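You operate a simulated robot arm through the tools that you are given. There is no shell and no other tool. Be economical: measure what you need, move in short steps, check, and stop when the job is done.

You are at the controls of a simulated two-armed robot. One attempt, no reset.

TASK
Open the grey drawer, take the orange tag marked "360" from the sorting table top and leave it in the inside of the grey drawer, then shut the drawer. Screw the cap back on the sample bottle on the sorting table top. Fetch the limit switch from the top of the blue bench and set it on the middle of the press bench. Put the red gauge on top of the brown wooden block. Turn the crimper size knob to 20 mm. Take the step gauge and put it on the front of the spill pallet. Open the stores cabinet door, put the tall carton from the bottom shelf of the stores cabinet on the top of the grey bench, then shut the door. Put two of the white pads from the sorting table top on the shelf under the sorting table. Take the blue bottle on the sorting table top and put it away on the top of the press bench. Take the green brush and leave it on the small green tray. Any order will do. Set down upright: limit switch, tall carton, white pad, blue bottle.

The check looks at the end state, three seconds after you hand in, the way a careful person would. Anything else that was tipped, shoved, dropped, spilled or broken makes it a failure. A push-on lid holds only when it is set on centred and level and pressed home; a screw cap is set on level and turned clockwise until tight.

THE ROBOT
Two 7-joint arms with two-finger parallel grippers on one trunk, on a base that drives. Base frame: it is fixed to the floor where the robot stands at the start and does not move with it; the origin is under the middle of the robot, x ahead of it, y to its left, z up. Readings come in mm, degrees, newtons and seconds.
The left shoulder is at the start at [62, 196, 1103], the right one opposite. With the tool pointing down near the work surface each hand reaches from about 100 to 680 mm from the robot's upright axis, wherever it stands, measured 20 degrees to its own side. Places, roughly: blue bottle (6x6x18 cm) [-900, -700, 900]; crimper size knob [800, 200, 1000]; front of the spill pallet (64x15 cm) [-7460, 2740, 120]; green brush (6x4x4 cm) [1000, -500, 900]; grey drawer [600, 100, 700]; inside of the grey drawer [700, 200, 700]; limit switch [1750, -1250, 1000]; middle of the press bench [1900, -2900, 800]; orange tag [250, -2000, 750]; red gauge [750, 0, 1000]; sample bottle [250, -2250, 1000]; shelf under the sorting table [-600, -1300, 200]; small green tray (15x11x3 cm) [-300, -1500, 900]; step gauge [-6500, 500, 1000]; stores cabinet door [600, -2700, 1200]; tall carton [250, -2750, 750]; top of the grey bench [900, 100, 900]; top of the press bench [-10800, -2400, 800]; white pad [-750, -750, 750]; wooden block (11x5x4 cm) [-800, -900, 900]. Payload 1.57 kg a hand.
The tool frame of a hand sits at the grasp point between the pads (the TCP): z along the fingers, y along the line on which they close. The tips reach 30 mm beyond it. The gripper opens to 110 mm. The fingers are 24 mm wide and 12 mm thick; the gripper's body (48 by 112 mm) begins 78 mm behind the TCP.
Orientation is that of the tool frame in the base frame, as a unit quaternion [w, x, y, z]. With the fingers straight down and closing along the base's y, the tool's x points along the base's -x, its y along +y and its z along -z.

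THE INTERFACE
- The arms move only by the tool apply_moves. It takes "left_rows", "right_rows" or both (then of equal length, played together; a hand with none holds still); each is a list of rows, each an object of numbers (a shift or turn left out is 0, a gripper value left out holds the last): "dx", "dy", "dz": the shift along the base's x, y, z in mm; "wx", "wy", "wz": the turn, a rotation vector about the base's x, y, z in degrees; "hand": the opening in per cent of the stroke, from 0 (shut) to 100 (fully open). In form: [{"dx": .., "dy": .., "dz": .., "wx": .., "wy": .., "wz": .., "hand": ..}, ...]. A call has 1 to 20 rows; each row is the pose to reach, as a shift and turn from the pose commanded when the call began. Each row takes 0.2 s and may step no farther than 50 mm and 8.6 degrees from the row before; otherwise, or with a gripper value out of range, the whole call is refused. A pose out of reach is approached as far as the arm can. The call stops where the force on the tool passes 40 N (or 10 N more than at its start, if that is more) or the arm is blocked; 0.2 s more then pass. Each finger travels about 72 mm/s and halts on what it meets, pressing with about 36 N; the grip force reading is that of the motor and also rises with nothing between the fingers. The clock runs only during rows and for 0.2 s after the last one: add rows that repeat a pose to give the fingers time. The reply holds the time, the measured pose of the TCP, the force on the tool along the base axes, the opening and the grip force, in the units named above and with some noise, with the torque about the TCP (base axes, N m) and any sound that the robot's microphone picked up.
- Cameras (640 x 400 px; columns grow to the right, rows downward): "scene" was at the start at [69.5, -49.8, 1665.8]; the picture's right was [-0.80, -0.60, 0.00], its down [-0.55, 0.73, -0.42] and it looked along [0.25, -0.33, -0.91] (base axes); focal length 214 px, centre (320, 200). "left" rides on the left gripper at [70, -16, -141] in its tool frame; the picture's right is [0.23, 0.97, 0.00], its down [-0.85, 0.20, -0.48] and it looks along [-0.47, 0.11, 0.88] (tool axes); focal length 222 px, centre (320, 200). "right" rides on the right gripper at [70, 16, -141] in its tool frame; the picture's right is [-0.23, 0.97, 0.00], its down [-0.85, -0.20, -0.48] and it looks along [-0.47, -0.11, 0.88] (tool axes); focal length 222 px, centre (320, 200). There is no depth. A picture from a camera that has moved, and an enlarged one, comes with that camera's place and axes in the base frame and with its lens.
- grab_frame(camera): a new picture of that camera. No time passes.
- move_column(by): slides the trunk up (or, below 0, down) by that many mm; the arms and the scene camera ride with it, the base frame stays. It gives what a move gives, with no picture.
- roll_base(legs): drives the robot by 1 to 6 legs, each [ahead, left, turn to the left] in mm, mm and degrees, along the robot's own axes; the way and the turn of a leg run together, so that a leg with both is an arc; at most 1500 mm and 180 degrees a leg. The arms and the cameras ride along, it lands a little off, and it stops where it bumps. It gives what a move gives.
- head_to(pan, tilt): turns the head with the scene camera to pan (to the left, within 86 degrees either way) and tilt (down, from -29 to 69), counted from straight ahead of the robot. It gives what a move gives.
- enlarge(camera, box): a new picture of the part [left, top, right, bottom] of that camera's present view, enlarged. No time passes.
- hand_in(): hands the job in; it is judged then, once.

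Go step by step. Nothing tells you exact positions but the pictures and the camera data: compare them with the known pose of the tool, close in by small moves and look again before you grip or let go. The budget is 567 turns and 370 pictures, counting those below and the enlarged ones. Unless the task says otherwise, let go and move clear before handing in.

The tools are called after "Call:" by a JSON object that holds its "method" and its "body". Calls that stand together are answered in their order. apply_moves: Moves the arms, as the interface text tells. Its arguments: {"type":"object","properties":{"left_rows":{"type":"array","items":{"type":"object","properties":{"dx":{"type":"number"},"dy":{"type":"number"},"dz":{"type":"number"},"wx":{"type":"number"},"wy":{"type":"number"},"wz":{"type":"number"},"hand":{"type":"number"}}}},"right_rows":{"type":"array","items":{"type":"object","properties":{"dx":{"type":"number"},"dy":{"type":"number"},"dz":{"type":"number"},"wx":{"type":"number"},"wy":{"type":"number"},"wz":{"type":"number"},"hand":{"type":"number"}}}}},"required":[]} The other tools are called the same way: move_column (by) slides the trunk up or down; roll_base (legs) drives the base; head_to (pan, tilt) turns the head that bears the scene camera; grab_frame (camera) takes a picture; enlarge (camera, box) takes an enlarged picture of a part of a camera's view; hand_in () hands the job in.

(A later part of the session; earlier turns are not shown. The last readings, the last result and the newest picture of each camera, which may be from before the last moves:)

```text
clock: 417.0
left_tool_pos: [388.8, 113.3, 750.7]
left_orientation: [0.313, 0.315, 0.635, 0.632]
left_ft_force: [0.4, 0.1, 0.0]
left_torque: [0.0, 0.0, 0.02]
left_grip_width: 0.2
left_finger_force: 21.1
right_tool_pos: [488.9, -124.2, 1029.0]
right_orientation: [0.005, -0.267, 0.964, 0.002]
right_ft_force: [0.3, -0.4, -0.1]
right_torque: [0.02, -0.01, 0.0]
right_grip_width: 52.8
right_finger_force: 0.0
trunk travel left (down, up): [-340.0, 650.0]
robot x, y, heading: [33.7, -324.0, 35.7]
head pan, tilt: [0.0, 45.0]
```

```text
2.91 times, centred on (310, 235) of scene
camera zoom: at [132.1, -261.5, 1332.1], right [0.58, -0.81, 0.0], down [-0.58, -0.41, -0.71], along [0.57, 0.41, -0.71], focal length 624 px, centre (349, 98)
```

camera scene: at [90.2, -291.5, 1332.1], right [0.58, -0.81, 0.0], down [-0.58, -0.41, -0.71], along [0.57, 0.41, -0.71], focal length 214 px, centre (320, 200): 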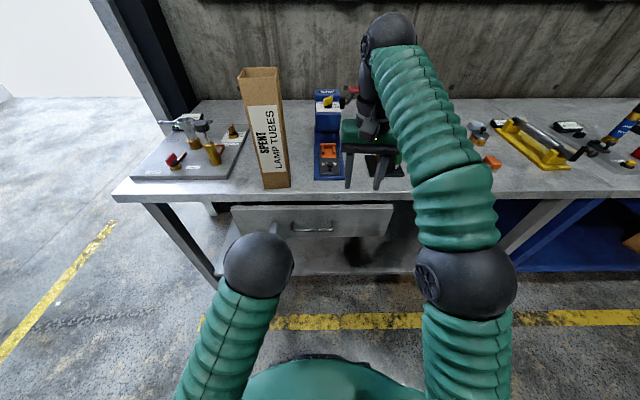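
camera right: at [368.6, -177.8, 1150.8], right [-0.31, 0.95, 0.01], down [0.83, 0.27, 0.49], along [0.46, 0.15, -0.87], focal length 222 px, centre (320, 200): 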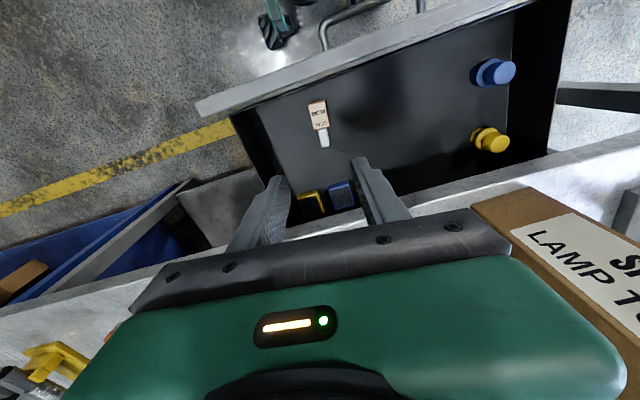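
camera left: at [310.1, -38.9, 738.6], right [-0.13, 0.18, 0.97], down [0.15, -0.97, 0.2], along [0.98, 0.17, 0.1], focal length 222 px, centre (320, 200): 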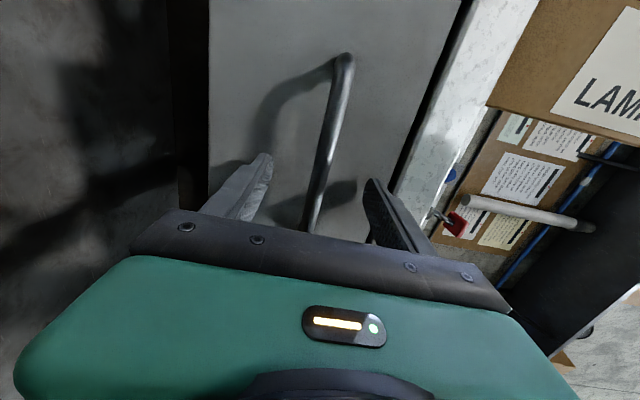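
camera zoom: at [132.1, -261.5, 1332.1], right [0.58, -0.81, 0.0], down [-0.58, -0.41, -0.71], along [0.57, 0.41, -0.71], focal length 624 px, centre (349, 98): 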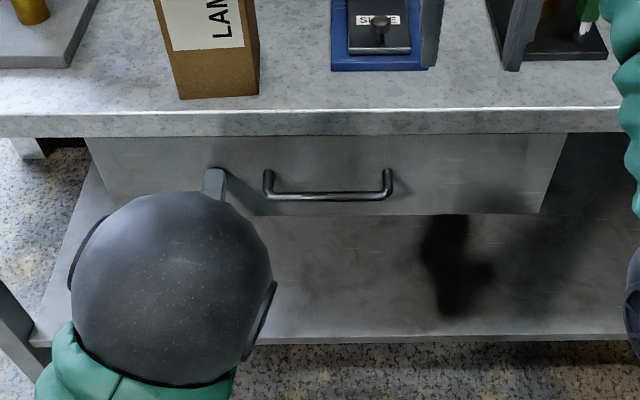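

The drawer is shut. I'll back off, restore the left hand to vertical and raise the trunk.

Call:
{"method": "roll_base", "body": {"legs": [[-200, 0, 0]]}}

Call:
{"method": "apply_moves", "body": {"left_rows": [{"wx": -6.5, "wy": -5}, {"wx": -13, "wy": -9.9}, {"wx": -19.5, "wy": -14.9}, {"wx": -26, "wy": -19.8}, {"wx": -32.5, "wy": -24.8}, {"wx": -39, "wy": -29.7}, {"wx": -45.6, "wy": -34.7}, {"wx": -52, "wy": -39.6}, {"wx": -58.6, "wy": -44.6}, {"wx": -65, "wy": -49.5}, {"wx": -71.6, "wy": -54.5}]}}

Call:
{"method": "apply_moves", "body": {"left_rows": [{"wx": -4.8, "wy": 6.6, "dz": 10}, {"wx": -9.6, "wy": 13.3, "dz": 30}, {"wx": -14.3, "wy": 19.9, "dz": 50}, {"wx": -19.1, "wy": 26.6, "dz": 70}, {"wx": -23.9, "wy": 33.2, "dz": 90}, {"wx": -28.7, "wy": 39.9, "dz": 110}, {"wx": -33.5, "wy": 46.5, "dz": 130}, {"wx": -38.3, "wy": 53.2, "dz": 150}, {"wx": -43, "wy": 59.8, "dz": 170}, {"wx": -47.8, "wy": 66.5, "dz": 180}, {"wx": -52.6, "wy": 73.1, "dz": 180}]}}

Call:
{"method": "move_column", "body": {"by": 360}}

Call:
{"method": "roll_base", "body": {"legs": [[0, -830, 0], [0, -830, 0]]}}

Call:
{"method": "head_to", "body": {"pan": 0, "tilt": 45}}

Call:
{"method": "grab_frame", "body": {"camera": "scene"}}

```text
clock: 418.6
left_tool_pos: [224.5, -4.3, 752.0]
left_orientation: [0.314, 0.315, 0.634, 0.633]
left_ft_force: [-0.2, 1.2, 0.7]
left_torque: [0.0, -0.01, -0.01]
left_grip_width: 0.0
left_finger_force: 21.0
right_tool_pos: [324.3, -240.9, 1029.4]
right_orientation: [0.006, -0.267, 0.964, 0.002]
right_ft_force: [0.5, 0.5, 0.5]
right_torque: [0.0, -0.04, 0.03]
right_grip_width: 52.5
right_finger_force: 0.0
trunk travel left (down, up): [-340.0, 650.0]
robot x, y, heading: [-124.8, -448.3, 35.4]
head pan, tilt: [0.0, 45.0]
```

```text
clock: 421.0
left_tool_pos: [233.6, -21.5, 756.3]
left_orientation: [0.669, -0.229, 0.669, 0.229]
left_ft_force: [0.4, -0.6, -0.8]
left_torque: [-0.02, -0.02, -0.01]
left_grip_width: 0.0
left_finger_force: 21.6
left hand out of reach, approached as far as the arm can: row 10, 11
right_tool_pos: [323.0, -240.9, 1031.2]
right_orientation: [0.007, -0.267, 0.964, 0.003]
right_ft_force: [0.5, 1.3, -0.6]
right_torque: [0.02, 0.0, 0.0]
right_grip_width: 52.7
right_finger_force: 0.2
trunk travel left (down, up): [-340.0, 650.0]
robot x, y, heading: [-125.5, -447.4, 35.4]
head pan, tilt: [0.0, 45.0]
```

```text
clock: 423.4
left_tool_pos: [235.9, -22.2, 935.0]
left_orientation: [-0.006, -0.307, 0.952, 0.011]
left_ft_force: [0.1, 0.0, 0.5]
left_torque: [-0.01, 0.0, -0.02]
left_grip_width: 0.1
left_finger_force: 20.9
left hand out of reach, approached as far as the arm can: row 5, 6
right_tool_pos: [325.6, -240.7, 1029.8]
right_orientation: [0.006, -0.267, 0.964, 0.002]
right_ft_force: [0.2, 0.8, -0.3]
right_torque: [-0.03, -0.03, -0.04]
right_grip_width: 52.6
right_finger_force: 0.1
trunk travel left (down, up): [-340.0, 650.0]
robot x, y, heading: [-126.0, -445.2, 35.4]
head pan, tilt: [0.0, 45.0]
```

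```text
clock: 426.9
left_tool_pos: [234.6, -23.6, 1294.6]
left_orientation: [-0.004, -0.306, 0.952, 0.014]
left_ft_force: [-0.3, -0.4, -0.4]
left_torque: [0.02, -0.01, 0.02]
left_grip_width: 0.1
left_finger_force: 21.9
right_tool_pos: [325.0, -241.3, 1390.9]
right_orientation: [0.007, -0.266, 0.964, 0.001]
right_ft_force: [0.3, 0.8, -0.6]
right_torque: [0.01, 0.0, -0.01]
right_grip_width: 52.9
right_finger_force: 0.0
trunk travel left (down, up): [-700.0, 290.0]
robot x, y, heading: [-125.9, -442.6, 35.5]
head pan, tilt: [0.0, 45.0]
```

```text
clock: 435.4
left_tool_pos: [1205.7, -1378.4, 1294.2]
left_orientation: [-0.003, -0.314, 0.949, 0.011]
left_ft_force: [-0.5, 0.0, -0.1]
left_torque: [-0.05, 0.0, 0.01]
left_grip_width: 0.2
left_finger_force: 20.9
right_tool_pos: [1296.9, -1595.1, 1389.3]
right_orientation: [0.007, -0.273, 0.962, 0.001]
right_ft_force: [0.1, 0.6, -0.9]
right_torque: [-0.03, 0.01, -0.03]
right_grip_width: 52.8
right_finger_force: 0.1
trunk travel left (down, up): [-700.0, 290.0]
robot x, y, heading: [852.9, -1809.2, 36.0]
head pan, tilt: [0.0, 45.0]
```

```text
clock: 436.1
left_tool_pos: [1207.1, -1383.3, 1295.0]
left_orientation: [-0.004, -0.313, 0.95, 0.013]
left_ft_force: [-0.8, -0.6, 0.9]
left_torque: [0.02, 0.02, -0.03]
left_grip_width: 0.0
left_finger_force: 21.2
right_tool_pos: [1298.9, -1602.1, 1390.7]
right_orientation: [0.007, -0.272, 0.962, 0.004]
right_ft_force: [0.4, 0.1, 0.1]
right_torque: [0.02, -0.03, -0.02]
right_grip_width: 52.6
right_finger_force: 0.0
trunk travel left (down, up): [-700.0, 290.0]
robot x, y, heading: [850.9, -1807.2, 36.0]
head pan, tilt: [0.0, 45.0]
```

```text
138 pictures are left
camera scene: at [946.6, -1741.9, 1692.0], right [0.59, -0.81, 0.0], down [-0.57, -0.42, -0.71], along [0.57, 0.42, -0.71], focal length 214 px, centre (320, 200)
```

scene: 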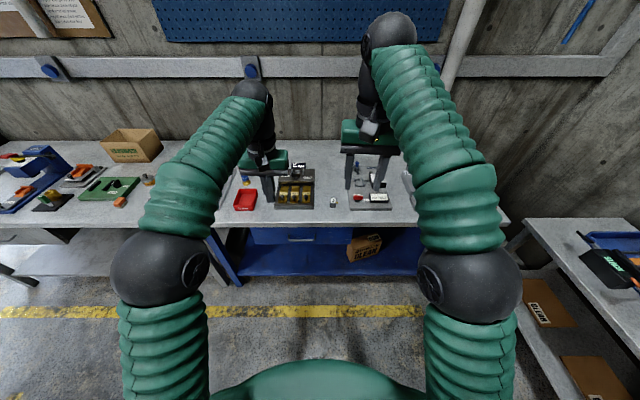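

Call:
{"method": "roll_base", "body": {"legs": [[430, 0, 0]]}}

Call:
{"method": "apply_moves", "body": {"left_rows": [{"dx": -20, "dy": 35}, {"dx": -40, "dy": 70}, {"dx": -60, "dy": 105}, {"dx": -80, "dy": 140}, {"dx": -100, "dy": 175, "dz": -20}], "right_rows": [{"dx": 15, "dy": -35, "dz": -10}, {"dx": 30, "dy": -70, "dz": -20}, {"dx": 40, "dy": -100, "dz": -50}, {"dx": 40, "dy": -110, "dz": -95}, {"dx": 40, "dy": -110, "dz": -140}]}}

Call:
{"method": "head_to", "body": {"pan": 0, "tilt": 58}}

Call:
{"method": "grab_frame", "body": {"camera": "scene"}}

```text
clock: 438.7
left_tool_pos: [1561.5, -1140.3, 1296.1]
left_orientation: [-0.002, -0.304, 0.953, 0.012]
left_ft_force: [0.7, -0.3, 0.4]
left_torque: [0.04, 0.01, 0.01]
left_grip_width: 0.0
left_finger_force: 20.9
right_tool_pos: [1649.4, -1360.7, 1392.5]
right_orientation: [0.007, -0.264, 0.965, 0.004]
right_ft_force: [-0.3, -0.7, -0.5]
right_torque: [0.0, 0.02, 0.0]
right_grip_width: 52.9
right_finger_force: 0.1
trunk travel left (down, up): [-700.0, 290.0]
robot x, y, heading: [1200.9, -1556.8, 35.0]
head pan, tilt: [0.0, 45.0]
```

```text
clock: 439.9
left_tool_pos: [1461.7, -963.9, 1271.4]
left_orientation: [-0.002, -0.304, 0.953, 0.011]
left_ft_force: [-0.6, -0.1, 0.4]
left_torque: [0.0, -0.04, 0.01]
left_grip_width: 0.2
left_finger_force: 21.1
right_tool_pos: [1688.3, -1469.1, 1252.6]
right_orientation: [0.007, -0.263, 0.965, 0.003]
right_ft_force: [0.7, 0.7, -0.6]
right_torque: [-0.02, 0.01, -0.01]
right_grip_width: 52.7
right_finger_force: 0.1
trunk travel left (down, up): [-700.0, 290.0]
robot x, y, heading: [1203.3, -1553.5, 35.0]
head pan, tilt: [0.0, 45.0]
```

```text
clock: 440.6
left_tool_pos: [1461.3, -965.4, 1270.3]
left_orientation: [-0.004, -0.305, 0.952, 0.013]
left_ft_force: [0.1, 0.4, 0.0]
left_torque: [-0.02, 0.01, -0.01]
left_grip_width: 0.1
left_finger_force: 21.3
right_tool_pos: [1689.7, -1472.2, 1252.5]
right_orientation: [0.006, -0.265, 0.964, 0.002]
right_ft_force: [0.1, 0.0, 0.0]
right_torque: [0.0, -0.02, -0.02]
right_grip_width: 52.8
right_finger_force: 0.0
trunk travel left (down, up): [-700.0, 290.0]
robot x, y, heading: [1200.0, -1557.9, 35.4]
head pan, tilt: [0.0, 58.0]
```

```text
137 pictures are left
camera scene: at [1285.3, -1498.9, 1675.0], right [0.57, -0.82, 0.0], down [-0.69, -0.49, -0.53], along [0.43, 0.3, -0.85], focal length 214 px, centre (320, 200)
```

scene: 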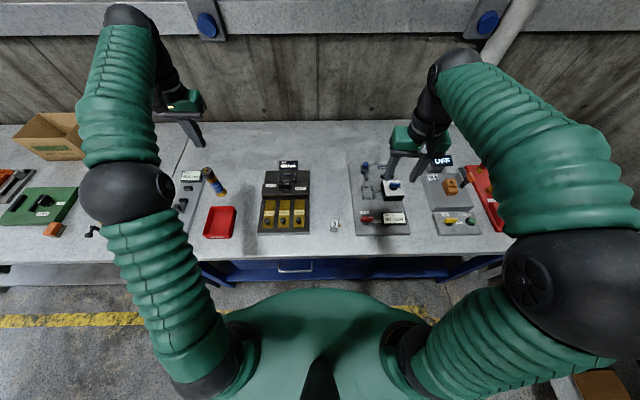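

Call:
{"method": "enlarge", "body": {"camera": "scene", "box": [290, 180, 418, 260]}}

```text
5.00 times, centred on (354, 220) of scene
camera zoom: at [1285.3, -1498.9, 1675.0], right [0.57, -0.82, 0.0], down [-0.69, -0.49, -0.53], along [0.43, 0.3, -0.85], focal length 1072 px, centre (150, 100)
```

zoom: 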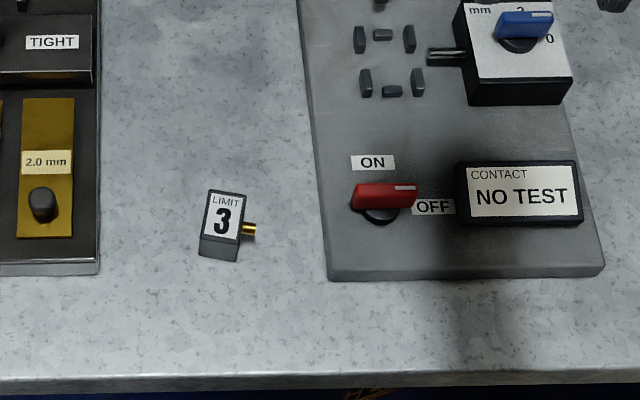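

That's the limit switch ("LIMIT 3") at about (1621, -1336). I'll turn the right hand 90° (the pin sticks out to the right) and come above it.

Call:
{"method": "apply_moves", "body": {"right_rows": [{"wz": -8.4, "dx": -6, "dy": 12, "hand": 60}, {"wz": -16.8, "dx": -12, "dy": 24}, {"wz": -25.2, "dx": -18, "dy": 36}, {"wz": -33.6, "dx": -24, "dy": 48, "dz": -10}, {"wz": -42, "dx": -30, "dy": 60, "dz": -30}, {"wz": -50.4, "dx": -36, "dy": 73, "dz": -60}, {"wz": -58.8, "dx": -42, "dy": 86, "dz": -90}, {"wz": -67.2, "dx": -48, "dy": 99, "dz": -120}, {"wz": -75.6, "dx": -55, "dy": 112, "dz": -155}, {"wz": -84, "dx": -62, "dy": 124, "dz": -190}, {"wz": -92, "dx": -69, "dy": 136, "dz": -225}, {"wz": -92, "dx": -69, "dy": 136, "dz": -245}]}}

Call:
{"method": "grab_frame", "body": {"camera": "right"}}

```text
clock: 443.2
left_tool_pos: [1460.9, -964.7, 1271.9]
left_orientation: [-0.004, -0.304, 0.953, 0.012]
left_ft_force: [0.6, 0.6, -1.0]
left_torque: [0.02, -0.01, 0.02]
left_grip_width: 0.0
left_finger_force: 21.3
right_tool_pos: [1618.7, -1333.8, 1006.6]
right_orientation: [0.008, 0.512, 0.859, -0.004]
right_ft_force: [0.8, 0.5, -0.3]
right_torque: [0.01, 0.0, 0.0]
right_grip_width: 66.3
right_finger_force: 0.2
trunk travel left (down, up): [-700.0, 290.0]
robot x, y, heading: [1198.8, -1559.2, 35.1]
head pan, tilt: [0.0, 58.0]
```

```text
135 pictures are left
camera right: at [1597.5, -1263.1, 1145.6], right [0.96, 0.27, 0.01], down [0.23, -0.84, 0.49], along [0.14, -0.47, -0.87], focal length 222 px, centre (320, 200)
```

right: 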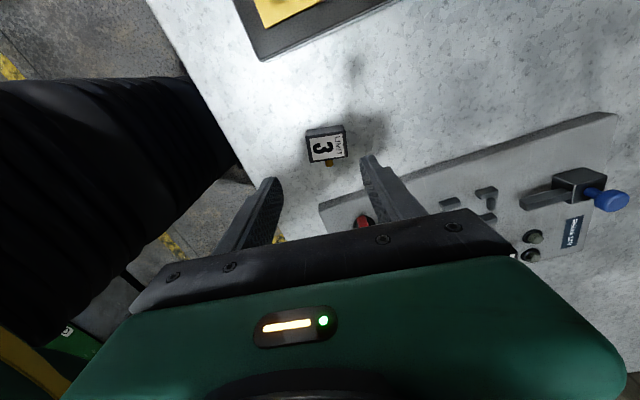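

Call:
{"method": "apply_moves", "body": {"right_rows": [{"dx": 5, "dy": 6, "dz": -35}, {"dx": 5, "dy": 6, "dz": -70}, {"dx": 5, "dy": 6, "dz": -95}, {"dx": 5, "dy": 6, "dz": -103}]}}

Call:
{"method": "grab_frame", "body": {"camera": "right"}}

```text
clock: 444.2
left_tool_pos: [1461.3, -965.6, 1271.6]
left_orientation: [-0.003, -0.304, 0.953, 0.012]
left_ft_force: [-0.9, -0.3, 0.4]
left_torque: [0.0, -0.04, 0.05]
left_grip_width: 0.1
left_finger_force: 21.6
right_tool_pos: [1626.2, -1328.2, 903.9]
right_orientation: [0.007, 0.51, 0.86, -0.003]
right_ft_force: [-0.1, -0.3, -0.2]
right_torque: [-0.04, 0.01, -0.03]
right_grip_width: 66.1
right_finger_force: 0.0
trunk travel left (down, up): [-700.0, 290.0]
robot x, y, heading: [1199.3, -1558.1, 34.9]
head pan, tilt: [0.0, 58.0]
```

```text
134 pictures are left
camera right: at [1604.6, -1257.4, 1044.2], right [0.96, 0.27, 0.01], down [0.23, -0.84, 0.49], along [0.14, -0.47, -0.87], focal length 222 px, centre (320, 200)
```

right: 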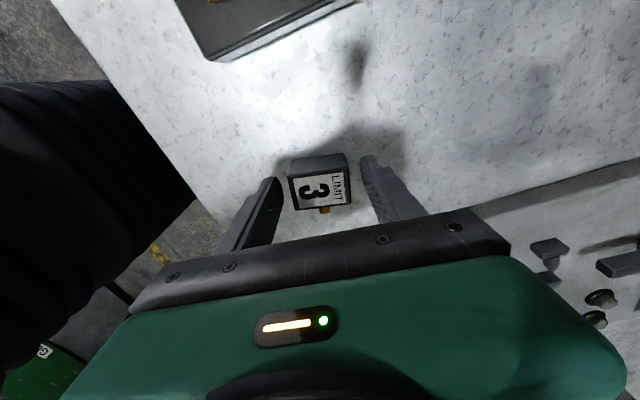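

Well straddled. Close and lift.

Call:
{"method": "apply_moves", "body": {"right_rows": [{"hand": 0}, {"hand": 0}, {"hand": 0}, {"dz": 25, "hand": 0}, {"dz": 70}, {"dz": 115}, {"dz": 160}, {"dz": 205}, {"dz": 250}]}}

Call:
{"method": "head_to", "body": {"pan": -60, "tilt": 35}}

Call:
{"method": "grab_frame", "body": {"camera": "scene"}}

Call:
{"method": "grab_frame", "body": {"camera": "right"}}

```text
clock: 446.2
left_tool_pos: [1459.5, -965.6, 1274.0]
left_orientation: [-0.002, -0.304, 0.953, 0.011]
left_ft_force: [0.8, 0.3, 0.5]
left_torque: [0.07, 0.0, 0.0]
left_grip_width: 0.0
left_finger_force: 21.5
right_tool_pos: [1619.6, -1324.1, 1155.2]
right_orientation: [0.008, 0.508, 0.861, -0.002]
right_ft_force: [-0.8, -0.5, -0.7]
right_torque: [0.0, 0.0, -0.01]
right_grip_width: 45.3
right_finger_force: 35.6
trunk travel left (down, up): [-700.0, 290.0]
robot x, y, heading: [1203.0, -1560.5, 35.2]
head pan, tilt: [0.0, 58.0]
```

```text
clock: 447.5
left_tool_pos: [1461.8, -965.0, 1271.8]
left_orientation: [-0.002, -0.304, 0.953, 0.012]
left_ft_force: [-0.2, 0.0, -0.9]
left_torque: [0.0, -0.02, 0.0]
left_grip_width: 0.0
left_finger_force: 21.6
right_tool_pos: [1623.6, -1326.8, 1153.1]
right_orientation: [0.008, 0.511, 0.86, -0.004]
right_ft_force: [-0.8, 0.3, -1.9]
right_torque: [-0.03, -0.04, 0.0]
right_grip_width: 45.2
right_finger_force: 35.8
trunk travel left (down, up): [-700.0, 290.0]
robot x, y, heading: [1200.9, -1561.3, 34.9]
head pan, tilt: [-60.0, 35.0]
```

```text
133 pictures are left
camera scene: at [1308.2, -1575.1, 1707.0], right [-0.42, -0.91, 0.0], down [-0.52, 0.24, -0.82], along [0.74, -0.35, -0.57], focal length 214 px, centre (320, 200)
```

scene: 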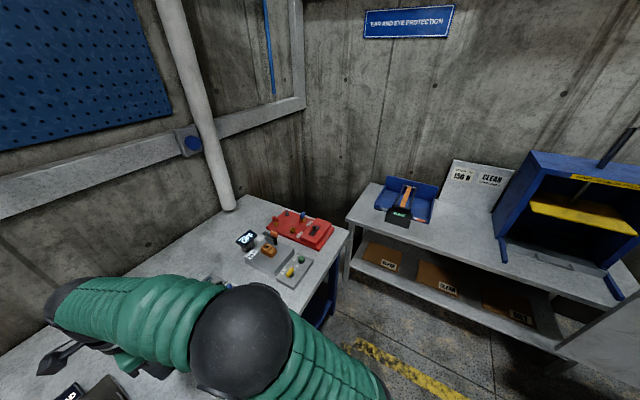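

```text
132 pictures are left
camera right: at [1602.1, -1255.0, 1291.4], right [0.96, 0.27, 0.01], down [0.23, -0.84, 0.49], along [0.14, -0.47, -0.87], focal length 222 px, centre (320, 200)
```

right: 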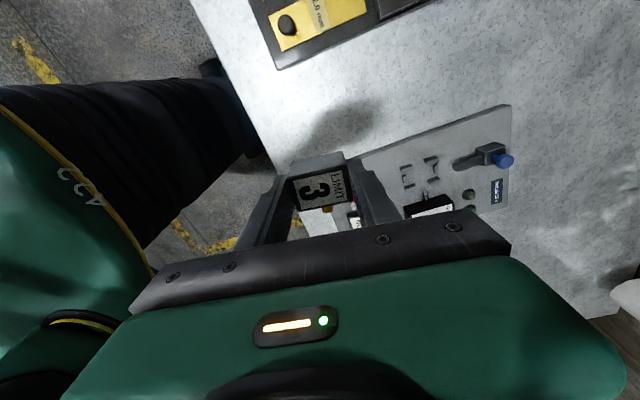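

The press bench is to the right; its middle is the clear stretch between the blue instrument and the press. I'll back off, turn to face it (heading -53.6°) and approach.

Call:
{"method": "roll_base", "body": {"legs": [[-300, 0, 0], [0, 0, -88.6], [640, 169, 0]]}}

Call:
{"method": "head_to", "body": {"pan": 0, "tilt": 45}}

Call:
{"method": "apply_moves", "body": {"left_rows": [{}, {}, {}]}}

Call:
{"method": "grab_frame", "body": {"camera": "scene"}}

```text
clock: 456.6
left_tool_pos: [2068.3, -2399.6, 1272.7]
left_orientation: [0.007, 0.451, 0.892, 0.011]
left_ft_force: [-0.2, 0.9, -0.7]
left_torque: [0.0, -0.03, 0.03]
left_grip_width: 0.0
left_finger_force: 21.9
right_tool_pos: [1710.9, -2568.5, 1152.1]
right_orientation: [0.003, 0.967, 0.254, -0.008]
right_ft_force: [1.0, -0.1, -0.8]
right_torque: [0.01, -0.02, -0.03]
right_grip_width: 44.9
right_finger_force: 35.1
trunk travel left (down, up): [-700.0, 290.0]
robot x, y, heading: [1474.0, -2148.3, -54.2]
head pan, tilt: [-60.0, 35.0]
```

```text
clock: 457.9
left_tool_pos: [2069.5, -2400.4, 1272.7]
left_orientation: [0.008, 0.452, 0.892, 0.01]
left_ft_force: [0.1, 0.3, 0.8]
left_torque: [0.0, 0.02, 0.01]
left_grip_width: 0.0
left_finger_force: 21.7
right_tool_pos: [1710.3, -2567.1, 1153.6]
right_orientation: [0.003, 0.967, 0.254, -0.008]
right_ft_force: [0.3, 0.8, -0.9]
right_torque: [0.04, 0.01, -0.04]
right_grip_width: 45.1
right_finger_force: 36.2
trunk travel left (down, up): [-700.0, 290.0]
robot x, y, heading: [1471.2, -2149.4, -54.1]
head pan, tilt: [0.0, 45.0]
```

```text
clock: 458.7
left_tool_pos: [2068.7, -2398.5, 1273.4]
left_orientation: [0.007, 0.451, 0.892, 0.01]
left_ft_force: [0.0, 0.1, 1.0]
left_torque: [0.01, 0.01, 0.01]
left_grip_width: 0.1
left_finger_force: 21.6
right_tool_pos: [1712.0, -2567.8, 1152.7]
right_orientation: [0.002, 0.967, 0.255, -0.009]
right_ft_force: [0.2, 0.2, -0.9]
right_torque: [-0.02, 0.05, -0.01]
right_grip_width: 45.2
right_finger_force: 35.9
trunk travel left (down, up): [-700.0, 290.0]
robot x, y, heading: [1473.4, -2147.4, -54.2]
head pan, tilt: [0.0, 45.0]
```

```text
131 pictures are left
camera scene: at [1543.4, -2241.9, 1692.0], right [-0.81, -0.59, 0.0], down [-0.42, 0.57, -0.71], along [0.41, -0.57, -0.71], focal length 214 px, centre (320, 200)
```

scene: 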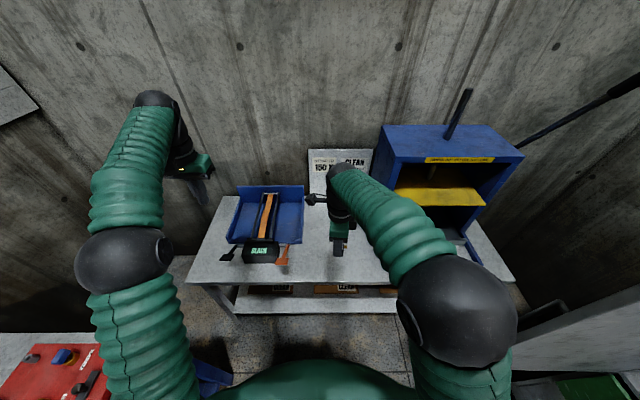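

Call:
{"method": "roll_base", "body": {"legs": [[195, 0, 0]]}}

Call:
{"method": "apply_moves", "body": {"right_rows": [{}, {}, {}]}}

Call:
{"method": "grab_frame", "body": {"camera": "right"}}

Call:
{"method": "grab_frame", "body": {"camera": "scene"}}

```text
clock: 460.3
left_tool_pos: [2181.3, -2554.9, 1274.7]
left_orientation: [0.009, 0.453, 0.891, 0.01]
left_ft_force: [-0.6, 0.2, 0.5]
left_torque: [-0.01, -0.01, -0.02]
left_grip_width: 0.1
left_finger_force: 21.1
right_tool_pos: [1823.2, -2723.8, 1155.2]
right_orientation: [0.006, 0.967, 0.254, -0.008]
right_ft_force: [-0.1, -0.3, -0.9]
right_torque: [-0.01, 0.0, -0.01]
right_grip_width: 45.3
right_finger_force: 36.3
trunk travel left (down, up): [-700.0, 290.0]
robot x, y, heading: [1591.0, -2304.5, -54.1]
head pan, tilt: [0.0, 45.0]
```

```text
clock: 461.1
left_tool_pos: [2183.9, -2558.1, 1272.5]
left_orientation: [0.008, 0.452, 0.892, 0.01]
left_ft_force: [0.1, 0.2, -0.4]
left_torque: [0.02, 0.04, -0.01]
left_grip_width: 0.1
left_finger_force: 21.5
right_tool_pos: [1825.2, -2725.5, 1152.3]
right_orientation: [0.004, 0.967, 0.254, -0.008]
right_ft_force: [0.0, 0.0, -0.6]
right_torque: [0.04, -0.01, 0.01]
right_grip_width: 45.0
right_finger_force: 36.1
trunk travel left (down, up): [-700.0, 290.0]
robot x, y, heading: [1587.6, -2308.5, -54.4]
head pan, tilt: [0.0, 45.0]
```

```text
130 pictures are left
camera right: at [1895.1, -2704.4, 1292.1], right [0.28, -0.96, 0.01], down [-0.84, -0.24, 0.49], along [-0.47, -0.14, -0.87], focal length 222 px, centre (320, 200)
```

right: 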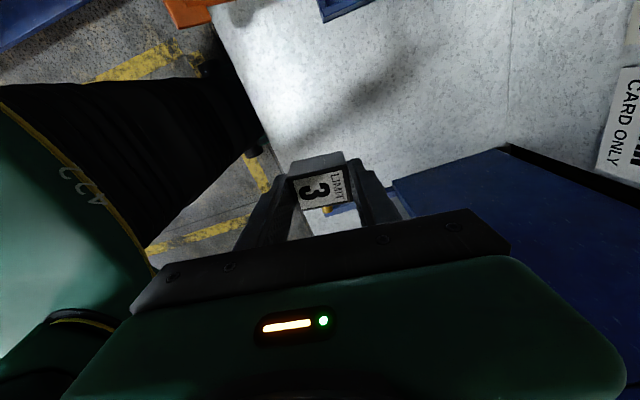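

```text
129 pictures are left
camera scene: at [1658.5, -2401.0, 1691.9], right [-0.81, -0.59, 0.0], down [-0.42, 0.57, -0.7], along [0.41, -0.57, -0.71], focal length 214 px, centre (320, 200)
```

scene: 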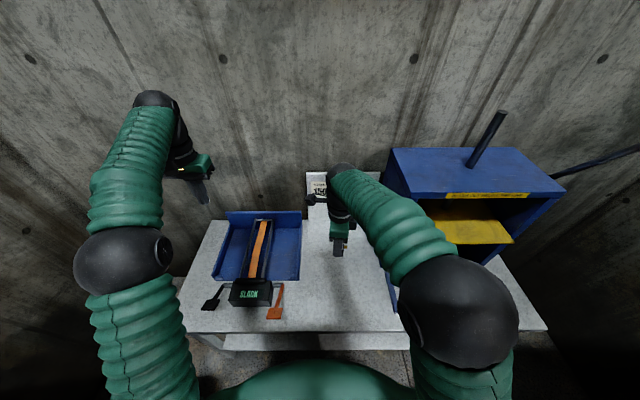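

Call:
{"method": "apply_moves", "body": {"right_rows": [{"dx": 20, "dy": -30, "dz": -10}, {"dx": 41, "dy": -60, "dz": -30}, {"dx": 62, "dy": -90, "dz": -60}, {"dx": 62, "dy": -90, "dz": -105}, {"dx": 62, "dy": -90, "dz": -150}, {"dx": 62, "dy": -90, "dz": -195}, {"dx": 62, "dy": -90, "dz": -240}]}}

Call:
{"method": "grab_frame", "body": {"camera": "right"}}

```text
clock: 462.7
left_tool_pos: [2184.0, -2558.6, 1274.2]
left_orientation: [0.007, 0.452, 0.892, 0.011]
left_ft_force: [0.3, 1.1, -0.2]
left_torque: [0.01, -0.01, -0.02]
left_grip_width: 0.0
left_finger_force: 21.3
right_tool_pos: [1889.0, -2816.8, 914.5]
right_orientation: [0.004, 0.967, 0.254, -0.008]
right_ft_force: [0.3, 0.1, -1.8]
right_torque: [0.0, 0.02, 0.01]
right_grip_width: 45.2
right_finger_force: 36.2
trunk travel left (down, up): [-700.0, 290.0]
robot x, y, heading: [1591.2, -2307.5, -54.0]
head pan, tilt: [0.0, 45.0]
```

```text
128 pictures are left
camera right: at [1958.1, -2795.4, 1054.2], right [0.28, -0.96, 0.01], down [-0.84, -0.24, 0.49], along [-0.47, -0.14, -0.87], focal length 222 px, centre (320, 200)
```

right: 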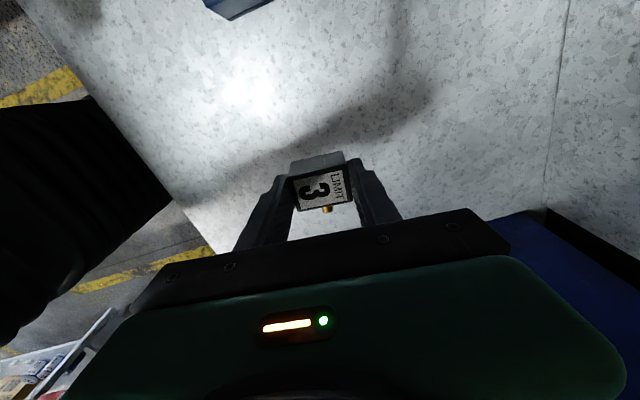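

Call:
{"method": "apply_moves", "body": {"right_rows": [{"dz": -25}, {"dz": -40}, {"dz": -48}, {"dz": -54}, {"dz": -60}, {"dz": -66}, {"dz": -72}, {"dz": -78}]}}

Call:
{"method": "grab_frame", "body": {"camera": "right"}}

```text
clock: 464.5
left_tool_pos: [2183.3, -2558.2, 1273.0]
left_orientation: [0.007, 0.452, 0.892, 0.011]
left_ft_force: [-0.2, -0.1, 0.0]
left_torque: [0.01, 0.01, 0.0]
left_grip_width: 0.1
left_finger_force: 21.5
right_tool_pos: [1886.0, -2815.3, 833.9]
right_orientation: [0.004, 0.967, 0.254, -0.008]
right_ft_force: [-0.7, 0.5, -1.0]
right_torque: [-0.02, 0.01, 0.03]
right_grip_width: 45.2
right_finger_force: 36.2
trunk travel left (down, up): [-700.0, 290.0]
robot x, y, heading: [1589.2, -2307.7, -54.1]
head pan, tilt: [0.0, 45.0]
```

```text
127 pictures are left
camera right: at [1956.2, -2794.1, 974.1], right [0.28, -0.96, 0.01], down [-0.84, -0.24, 0.49], along [-0.47, -0.14, -0.87], focal length 222 px, centre (320, 200)
```

right: 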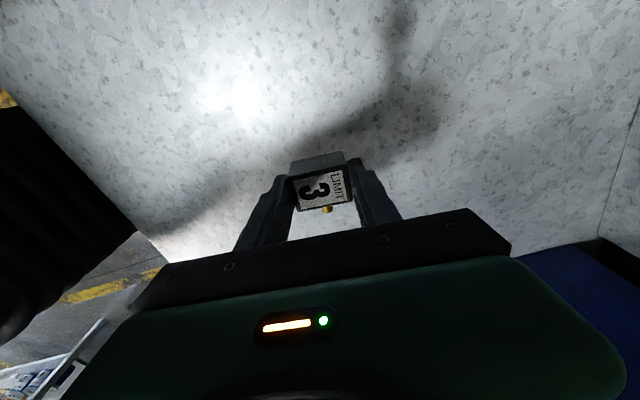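

Call:
{"method": "apply_moves", "body": {"right_rows": [{"dz": -6}, {"dz": -12}, {"dz": -18}, {"dz": -24}, {"dz": -30}, {"dz": -36}, {"dz": -42}, {"dz": -48}, {"dz": -54}, {"dz": -60}]}}

Call:
{"method": "grab_frame", "body": {"camera": "right"}}

```text
clock: 466.6
left_tool_pos: [2181.1, -2556.7, 1273.8]
left_orientation: [0.008, 0.453, 0.891, 0.009]
left_ft_force: [0.3, 0.2, -0.7]
left_torque: [-0.01, -0.04, -0.02]
left_grip_width: 0.0
left_finger_force: 21.8
right_tool_pos: [1886.7, -2814.0, 782.6]
right_orientation: [0.005, 0.967, 0.254, -0.007]
right_ft_force: [-2.5, 3.9, 16.1]
right_torque: [0.42, 0.26, 0.03]
right_grip_width: 45.4
right_finger_force: 36.0
trunk travel left (down, up): [-700.0, 290.0]
robot x, y, heading: [1589.2, -2312.2, -53.9]
head pan, tilt: [0.0, 45.0]
stopped in row 10 (right hand): the force on the tool passed its limit at 51 N (the readings are from after the stop); the commanded pose is now the measured one
```

```text
126 pictures are left
camera right: at [1955.7, -2792.0, 922.8], right [0.28, -0.96, 0.01], down [-0.84, -0.24, 0.49], along [-0.47, -0.15, -0.87], focal length 222 px, centre (320, 200)
```

right: 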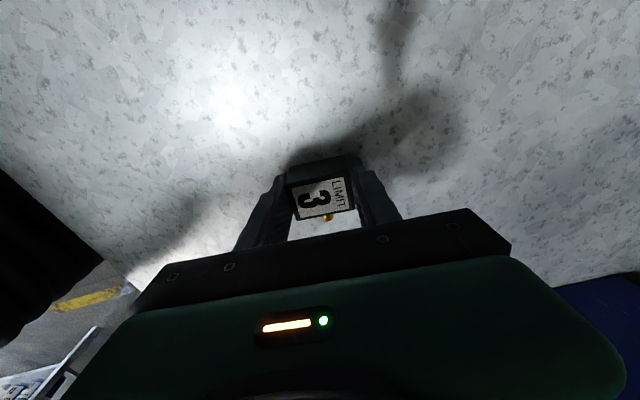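

Contact. Release and lift.

Call:
{"method": "apply_moves", "body": {"right_rows": [{"dz": 1, "hand": 45}, {"dz": 1, "hand": 55}, {"dz": 1, "hand": 60}, {"dz": 20}, {"dz": 60}, {"dz": 105}, {"dz": 150}, {"dz": 195}, {"dz": 240}, {"dz": 285}, {"dz": 330}]}}

Call:
{"method": "grab_frame", "body": {"camera": "right"}}

```text
clock: 469.0
left_tool_pos: [2182.9, -2555.9, 1273.6]
left_orientation: [0.008, 0.452, 0.892, 0.01]
left_ft_force: [0.2, -0.3, 0.0]
left_torque: [0.02, 0.03, -0.05]
left_grip_width: 0.0
left_finger_force: 20.9
right_tool_pos: [1888.2, -2808.4, 1116.4]
right_orientation: [0.005, 0.967, 0.253, -0.007]
right_ft_force: [0.7, -0.4, 0.3]
right_torque: [0.04, -0.04, -0.02]
right_grip_width: 66.1
right_finger_force: 0.1
trunk travel left (down, up): [-700.0, 290.0]
robot x, y, heading: [1588.6, -2308.6, -54.1]
head pan, tilt: [0.0, 45.0]
```

```text
125 pictures are left
camera right: at [1957.5, -2787.0, 1254.4], right [0.28, -0.96, 0.01], down [-0.84, -0.24, 0.49], along [-0.47, -0.14, -0.87], focal length 222 px, centre (320, 200)
```

right: 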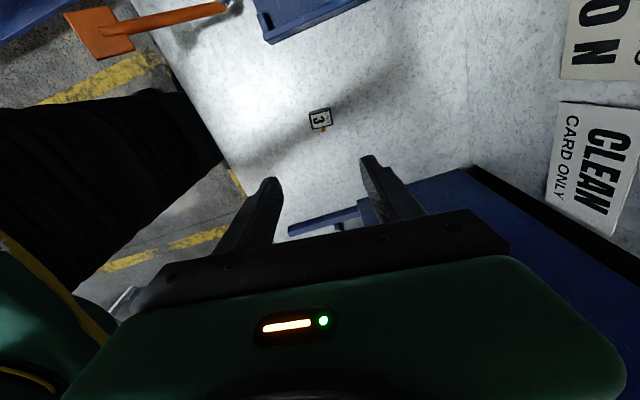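

The limit switch stands on the press bench. Now to shut the cabinet door: retract both hands, back off, and swing round to the outer side of the open door.

Call:
{"method": "apply_moves", "body": {"right_rows": [{"dx": -27, "dy": 9, "dz": 15}, {"dx": -65, "dy": 22, "dz": 30}, {"dx": -108, "dy": 36, "dz": 40}, {"dx": -152, "dy": 51, "dz": 40}, {"dx": -195, "dy": 66, "dz": 40}, {"dx": -238, "dy": 80, "dz": 40}, {"dx": -282, "dy": 95, "dz": 40}, {"dx": -325, "dy": 110, "dz": 40}], "left_rows": [{"dx": -33, "dy": 7}, {"dx": -67, "dy": 13}, {"dx": -100, "dy": 20}, {"dx": -134, "dy": 27}, {"dx": -167, "dy": 33, "dz": -30}, {"dx": -200, "dy": 40, "dz": -60}, {"dx": -234, "dy": 47, "dz": -90}, {"dx": -267, "dy": 53, "dz": -120}]}}

Call:
{"method": "roll_base", "body": {"legs": [[-150, 0, 0], [0, 0, -96], [0, 171, 0]]}}

Call:
{"method": "apply_moves", "body": {"right_rows": [{}, {}, {}]}}

Call:
{"method": "grab_frame", "body": {"camera": "scene"}}

```text
clock: 470.8
left_tool_pos: [1910.3, -2503.8, 1157.1]
left_orientation: [0.01, 0.452, 0.892, 0.01]
left_ft_force: [-0.5, 0.0, 0.0]
left_torque: [-0.01, -0.03, 0.05]
left_grip_width: 0.1
left_finger_force: 20.8
right_tool_pos: [1558.9, -2706.6, 1150.7]
right_orientation: [0.006, 0.967, 0.254, -0.005]
right_ft_force: [-0.5, 0.1, -0.5]
right_torque: [-0.01, 0.0, 0.0]
right_grip_width: 65.8
right_finger_force: 0.2
trunk travel left (down, up): [-700.0, 290.0]
robot x, y, heading: [1588.3, -2309.3, -54.3]
head pan, tilt: [0.0, 45.0]
```

```text
clock: 477.2
left_tool_pos: [1371.1, -2634.8, 1157.4]
left_orientation: [0.016, 0.96, 0.279, 0.002]
left_ft_force: [0.7, 0.5, -0.5]
left_torque: [-0.01, -0.02, 0.0]
left_grip_width: 0.1
left_finger_force: 21.2
right_tool_pos: [1188.6, -2273.0, 1148.1]
right_orientation: [0.001, 0.848, -0.531, -0.004]
right_ft_force: [-0.3, 0.0, 0.7]
right_torque: [0.02, -0.02, -0.02]
right_grip_width: 66.1
right_finger_force: 0.1
trunk travel left (down, up): [-700.0, 290.0]
robot x, y, heading: [1591.0, -2332.5, -147.7]
head pan, tilt: [0.0, 45.0]
```

```text
clock: 478.0
left_tool_pos: [1372.0, -2637.8, 1157.1]
left_orientation: [0.014, 0.96, 0.281, 0.001]
left_ft_force: [-0.3, -0.4, 0.1]
left_torque: [0.01, 0.01, 0.01]
left_grip_width: 0.0
left_finger_force: 21.3
right_tool_pos: [1189.8, -2275.9, 1148.3]
right_orientation: [-0.001, 0.848, -0.531, -0.007]
right_ft_force: [0.7, 1.0, 1.2]
right_torque: [-0.01, 0.0, -0.01]
right_grip_width: 66.1
right_finger_force: 0.0
trunk travel left (down, up): [-700.0, 290.0]
robot x, y, heading: [1593.2, -2326.5, -147.4]
head pan, tilt: [0.0, 45.0]
```

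```text
124 pictures are left
camera scene: at [1490.6, -2380.4, 1692.2], right [-0.54, 0.84, -0.01], down [0.6, 0.38, -0.71], along [-0.59, -0.38, -0.71], focal length 214 px, centre (320, 200)
```

scene: 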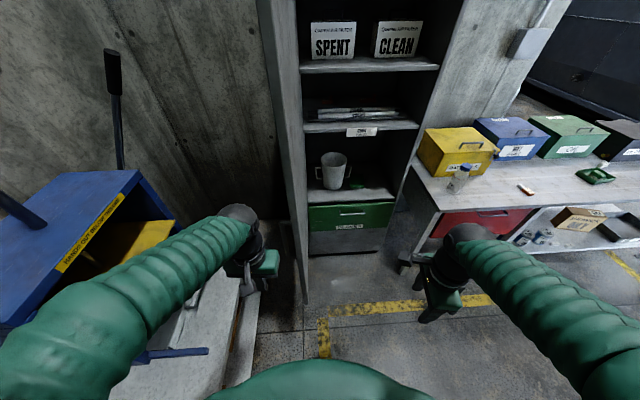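

Call:
{"method": "roll_base", "body": {"legs": [[135, 0, 0], [0, -250, 0]]}}

Call:
{"method": "apply_moves", "body": {"right_rows": [{}, {}, {}]}}

Call:
{"method": "grab_frame", "body": {"camera": "scene"}}

```text
clock: 480.8
left_tool_pos: [1134.5, -2518.0, 1154.7]
left_orientation: [0.008, 0.959, 0.282, -0.001]
left_ft_force: [-0.6, -0.2, 0.3]
left_torque: [0.01, 0.02, 0.02]
left_grip_width: 0.0
left_finger_force: 21.8
right_tool_pos: [952.1, -2155.8, 1152.6]
right_orientation: [-0.004, 0.849, -0.529, -0.012]
right_ft_force: [0.0, -0.7, -0.1]
right_torque: [0.01, -0.01, 0.01]
right_grip_width: 66.1
right_finger_force: 0.0
trunk travel left (down, up): [-700.0, 290.0]
robot x, y, heading: [1346.8, -2199.1, -147.3]
head pan, tilt: [0.0, 45.0]
```

```text
clock: 481.6
left_tool_pos: [1131.7, -2515.9, 1155.5]
left_orientation: [0.011, 0.959, 0.283, 0.0]
left_ft_force: [0.0, 0.2, 0.4]
left_torque: [0.03, 0.02, 0.02]
left_grip_width: 0.0
left_finger_force: 20.9
right_tool_pos: [950.2, -2153.7, 1151.7]
right_orientation: [-0.002, 0.849, -0.529, -0.011]
right_ft_force: [0.5, -0.4, -0.7]
right_torque: [0.01, -0.03, 0.0]
right_grip_width: 66.0
right_finger_force: 0.0
trunk travel left (down, up): [-700.0, 290.0]
robot x, y, heading: [1340.4, -2199.4, -147.5]
head pan, tilt: [0.0, 45.0]
```

```text
123 pictures are left
camera scene: at [1251.9, -2259.9, 1692.2], right [-0.54, 0.84, 0.0], down [0.6, 0.38, -0.71], along [-0.6, -0.38, -0.71], focal length 214 px, centre (320, 200)
```

scene: 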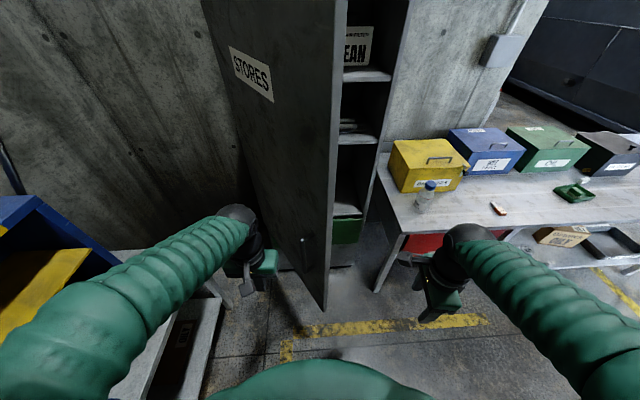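

The door is swinging shut. Keep pushing: right and forward.

Call:
{"method": "roll_base", "body": {"legs": [[90, -200, 0]]}}

Call:
{"method": "apply_moves", "body": {"right_rows": [{}, {}, {}]}}

Call:
{"method": "grab_frame", "body": {"camera": "scene"}}

```text
clock: 483.2
left_tool_pos: [951.8, -2393.4, 1155.3]
left_orientation: [0.008, 0.959, 0.282, 0.0]
left_ft_force: [-0.6, -0.7, -0.2]
left_torque: [0.0, 0.01, 0.03]
left_grip_width: 0.0
left_finger_force: 21.5
right_tool_pos: [769.6, -2031.4, 1153.9]
right_orientation: [-0.003, 0.848, -0.529, -0.013]
right_ft_force: [0.0, -0.8, 0.6]
right_torque: [0.0, -0.01, 0.05]
right_grip_width: 65.9
right_finger_force: 0.0
trunk travel left (down, up): [-700.0, 290.0]
robot x, y, heading: [1160.8, -2073.5, -147.7]
head pan, tilt: [0.0, 45.0]
```

```text
clock: 484.1
left_tool_pos: [947.1, -2391.1, 1154.1]
left_orientation: [0.01, 0.959, 0.283, 0.002]
left_ft_force: [0.2, 0.3, 0.3]
left_torque: [0.03, 0.0, -0.01]
left_grip_width: 0.2
left_finger_force: 20.6
right_tool_pos: [766.4, -2029.1, 1152.1]
right_orientation: [-0.002, 0.848, -0.529, -0.011]
right_ft_force: [-1.2, -0.2, 1.0]
right_torque: [-0.02, 0.01, 0.01]
right_grip_width: 65.9
right_finger_force: 0.0
trunk travel left (down, up): [-700.0, 290.0]
robot x, y, heading: [1164.7, -2071.2, -147.9]
head pan, tilt: [0.0, 45.0]
```

```text
122 pictures are left
camera scene: at [1067.8, -2135.9, 1692.2], right [-0.54, 0.84, 0.0], down [0.6, 0.38, -0.71], along [-0.6, -0.38, -0.71], focal length 214 px, centre (320, 200)
```

scene: 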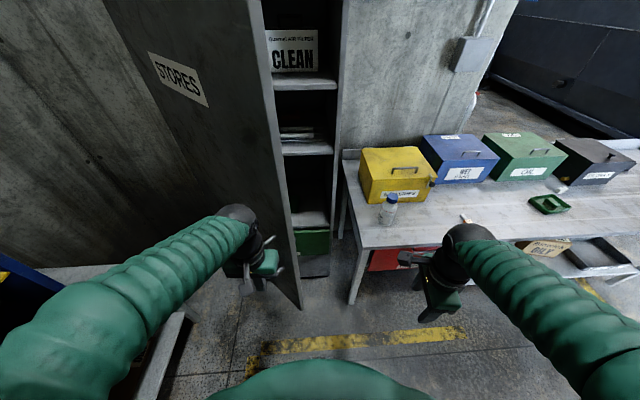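

Call:
{"method": "roll_base", "body": {"legs": [[133, -150, 0]]}}

Call:
{"method": "roll_base", "body": {"legs": [[200, -60, 0]]}}

Call:
{"method": "apply_moves", "body": {"right_rows": [{}, {}, {}]}}

Call:
{"method": "grab_frame", "body": {"camera": "scene"}}

```text
clock: 485.6
left_tool_pos: [760.5, -2338.7, 1156.4]
left_orientation: [0.01, 0.959, 0.283, -0.001]
left_ft_force: [-0.3, -0.7, 0.4]
left_torque: [-0.01, 0.04, -0.01]
left_grip_width: 0.0
left_finger_force: 21.2
right_tool_pos: [576.8, -1977.7, 1152.5]
right_orientation: [-0.001, 0.849, -0.528, -0.012]
right_ft_force: [-0.2, -0.1, -0.8]
right_torque: [0.0, 0.01, 0.01]
right_grip_width: 65.9
right_finger_force: 0.1
trunk travel left (down, up): [-700.0, 290.0]
robot x, y, heading: [971.2, -2020.8, -147.6]
head pan, tilt: [0.0, 45.0]
```

```text
clock: 487.3
left_tool_pos: [560.4, -2394.9, 1156.0]
left_orientation: [0.01, 0.959, 0.284, -0.001]
left_ft_force: [0.5, 0.2, 0.6]
left_torque: [0.03, 0.05, 0.04]
left_grip_width: 0.0
left_finger_force: 20.8
right_tool_pos: [375.6, -2034.2, 1152.5]
right_orientation: [-0.003, 0.85, -0.527, -0.013]
right_ft_force: [0.4, -0.7, -0.1]
right_torque: [0.02, 0.04, 0.02]
right_grip_width: 66.0
right_finger_force: 0.0
trunk travel left (down, up): [-700.0, 290.0]
robot x, y, heading: [766.1, -2073.9, -147.2]
head pan, tilt: [0.0, 45.0]
```

```text
clock: 488.1
left_tool_pos: [556.2, -2394.6, 1154.6]
left_orientation: [0.011, 0.959, 0.285, 0.001]
left_ft_force: [0.0, 0.1, -0.4]
left_torque: [0.05, -0.01, 0.0]
left_grip_width: 0.0
left_finger_force: 21.3
right_tool_pos: [371.4, -2034.9, 1151.0]
right_orientation: [-0.003, 0.85, -0.526, -0.01]
right_ft_force: [-0.2, 0.8, -0.3]
right_torque: [0.04, -0.03, 0.0]
right_grip_width: 66.0
right_finger_force: 0.0
trunk travel left (down, up): [-700.0, 290.0]
robot x, y, heading: [764.8, -2076.4, -147.4]
head pan, tilt: [0.0, 45.0]
```

```text
121 pictures are left
camera scene: at [673.8, -2139.6, 1692.1], right [-0.54, 0.84, 0.0], down [0.6, 0.38, -0.71], along [-0.59, -0.38, -0.71], focal length 214 px, centre (320, 200)
```

scene: 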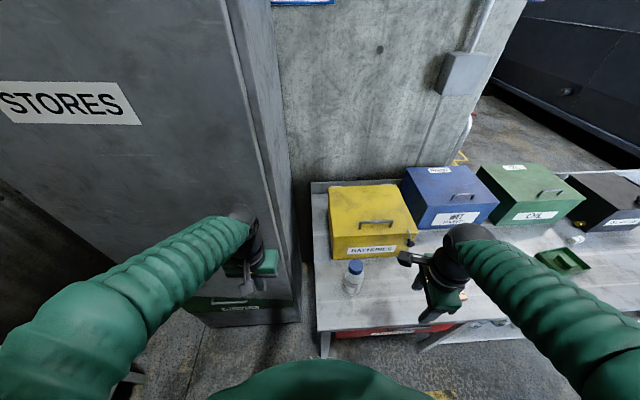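

The door is nearly closed. I'll push it home with the left arm.

Call:
{"method": "apply_moves", "body": {"left_rows": [{"dx": -10, "dy": -40}, {"dx": -25, "dy": -75}, {"dx": -45, "dy": -105}, {"dx": -70, "dy": -130}, {"dx": -95, "dy": -152}, {"dx": -115, "dy": -170}, {"dx": -135, "dy": -187}]}}

Call:
{"method": "head_to", "body": {"pan": 15, "tilt": 35}}

Call:
{"method": "grab_frame", "body": {"camera": "scene"}}

```text
clock: 489.2
left_tool_pos: [483.2, -2525.4, 1157.0]
left_orientation: [0.008, 0.958, 0.285, 0.01]
left_ft_force: [1.1, 0.5, 0.3]
left_torque: [-0.06, 0.03, 0.02]
left_grip_width: 0.1
left_finger_force: 20.7
right_tool_pos: [374.4, -2030.9, 1152.2]
right_orientation: [0.0, 0.85, -0.526, -0.01]
right_ft_force: [1.3, 0.0, 1.0]
right_torque: [-0.02, 0.01, -0.01]
right_grip_width: 66.0
right_finger_force: 0.0
trunk travel left (down, up): [-700.0, 290.0]
robot x, y, heading: [766.5, -2071.2, -147.2]
head pan, tilt: [0.0, 45.0]
stopped in row 5 (left hand): the force on the tool passed its limit at 102 N (the readings are from after the stop); the commanded pose is now the measured one
```

```text
clock: 490.0
left_tool_pos: [482.5, -2527.3, 1156.2]
left_orientation: [0.006, 0.958, 0.286, 0.01]
left_ft_force: [6.8, 8.5, 1.1]
left_torque: [-1.0, 0.86, 0.01]
left_grip_width: 0.1
left_finger_force: 20.8
right_tool_pos: [371.6, -2031.1, 1152.3]
right_orientation: [-0.001, 0.85, -0.527, -0.01]
right_ft_force: [-0.3, 0.5, 0.1]
right_torque: [0.01, 0.02, -0.03]
right_grip_width: 66.1
right_finger_force: 0.0
trunk travel left (down, up): [-700.0, 290.0]
robot x, y, heading: [769.2, -2079.4, -147.2]
head pan, tilt: [15.0, 35.0]
```

```text
120 pictures are left
camera scene: at [685.3, -2155.2, 1707.3], right [-0.74, 0.67, 0.0], down [0.39, 0.42, -0.82], along [-0.55, -0.61, -0.57], focal length 214 px, centre (320, 200)
```

scene: 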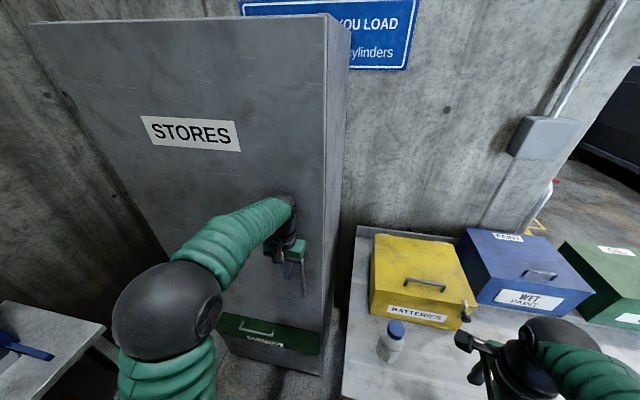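

Call:
{"method": "enlarge", "body": {"camera": "scene", "box": [260, 10, 370, 120]}}

Call:
{"method": "enlarge", "body": {"camera": "scene", "box": [260, 260, 370, 380]}}

```text
3.64 times, centred on (315, 65) of scene
camera zoom: at [685.3, -2155.2, 1707.3], right [-0.74, 0.67, 0.0], down [0.39, 0.42, -0.82], along [-0.55, -0.61, -0.57], focal length 780 px, centre (338, 691)
```

zoom: 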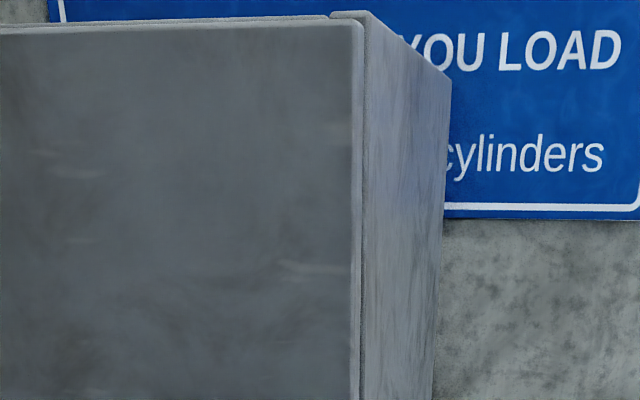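

```text
3.33 times, centred on (315, 320) of scene
camera zoom: at [685.3, -2155.2, 1707.3], right [-0.74, 0.67, 0.0], down [0.39, 0.42, -0.82], along [-0.55, -0.61, -0.57], focal length 715 px, centre (337, -200)
```

zoom: 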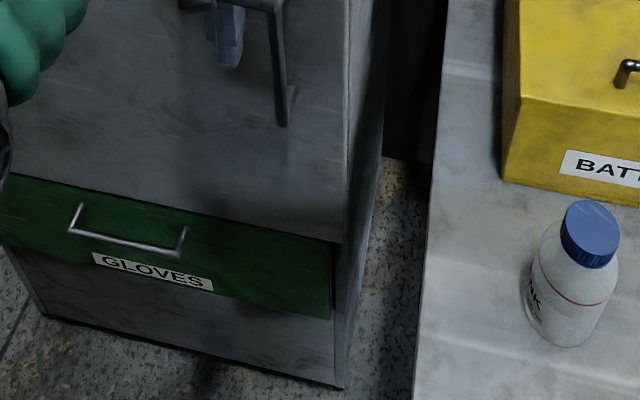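

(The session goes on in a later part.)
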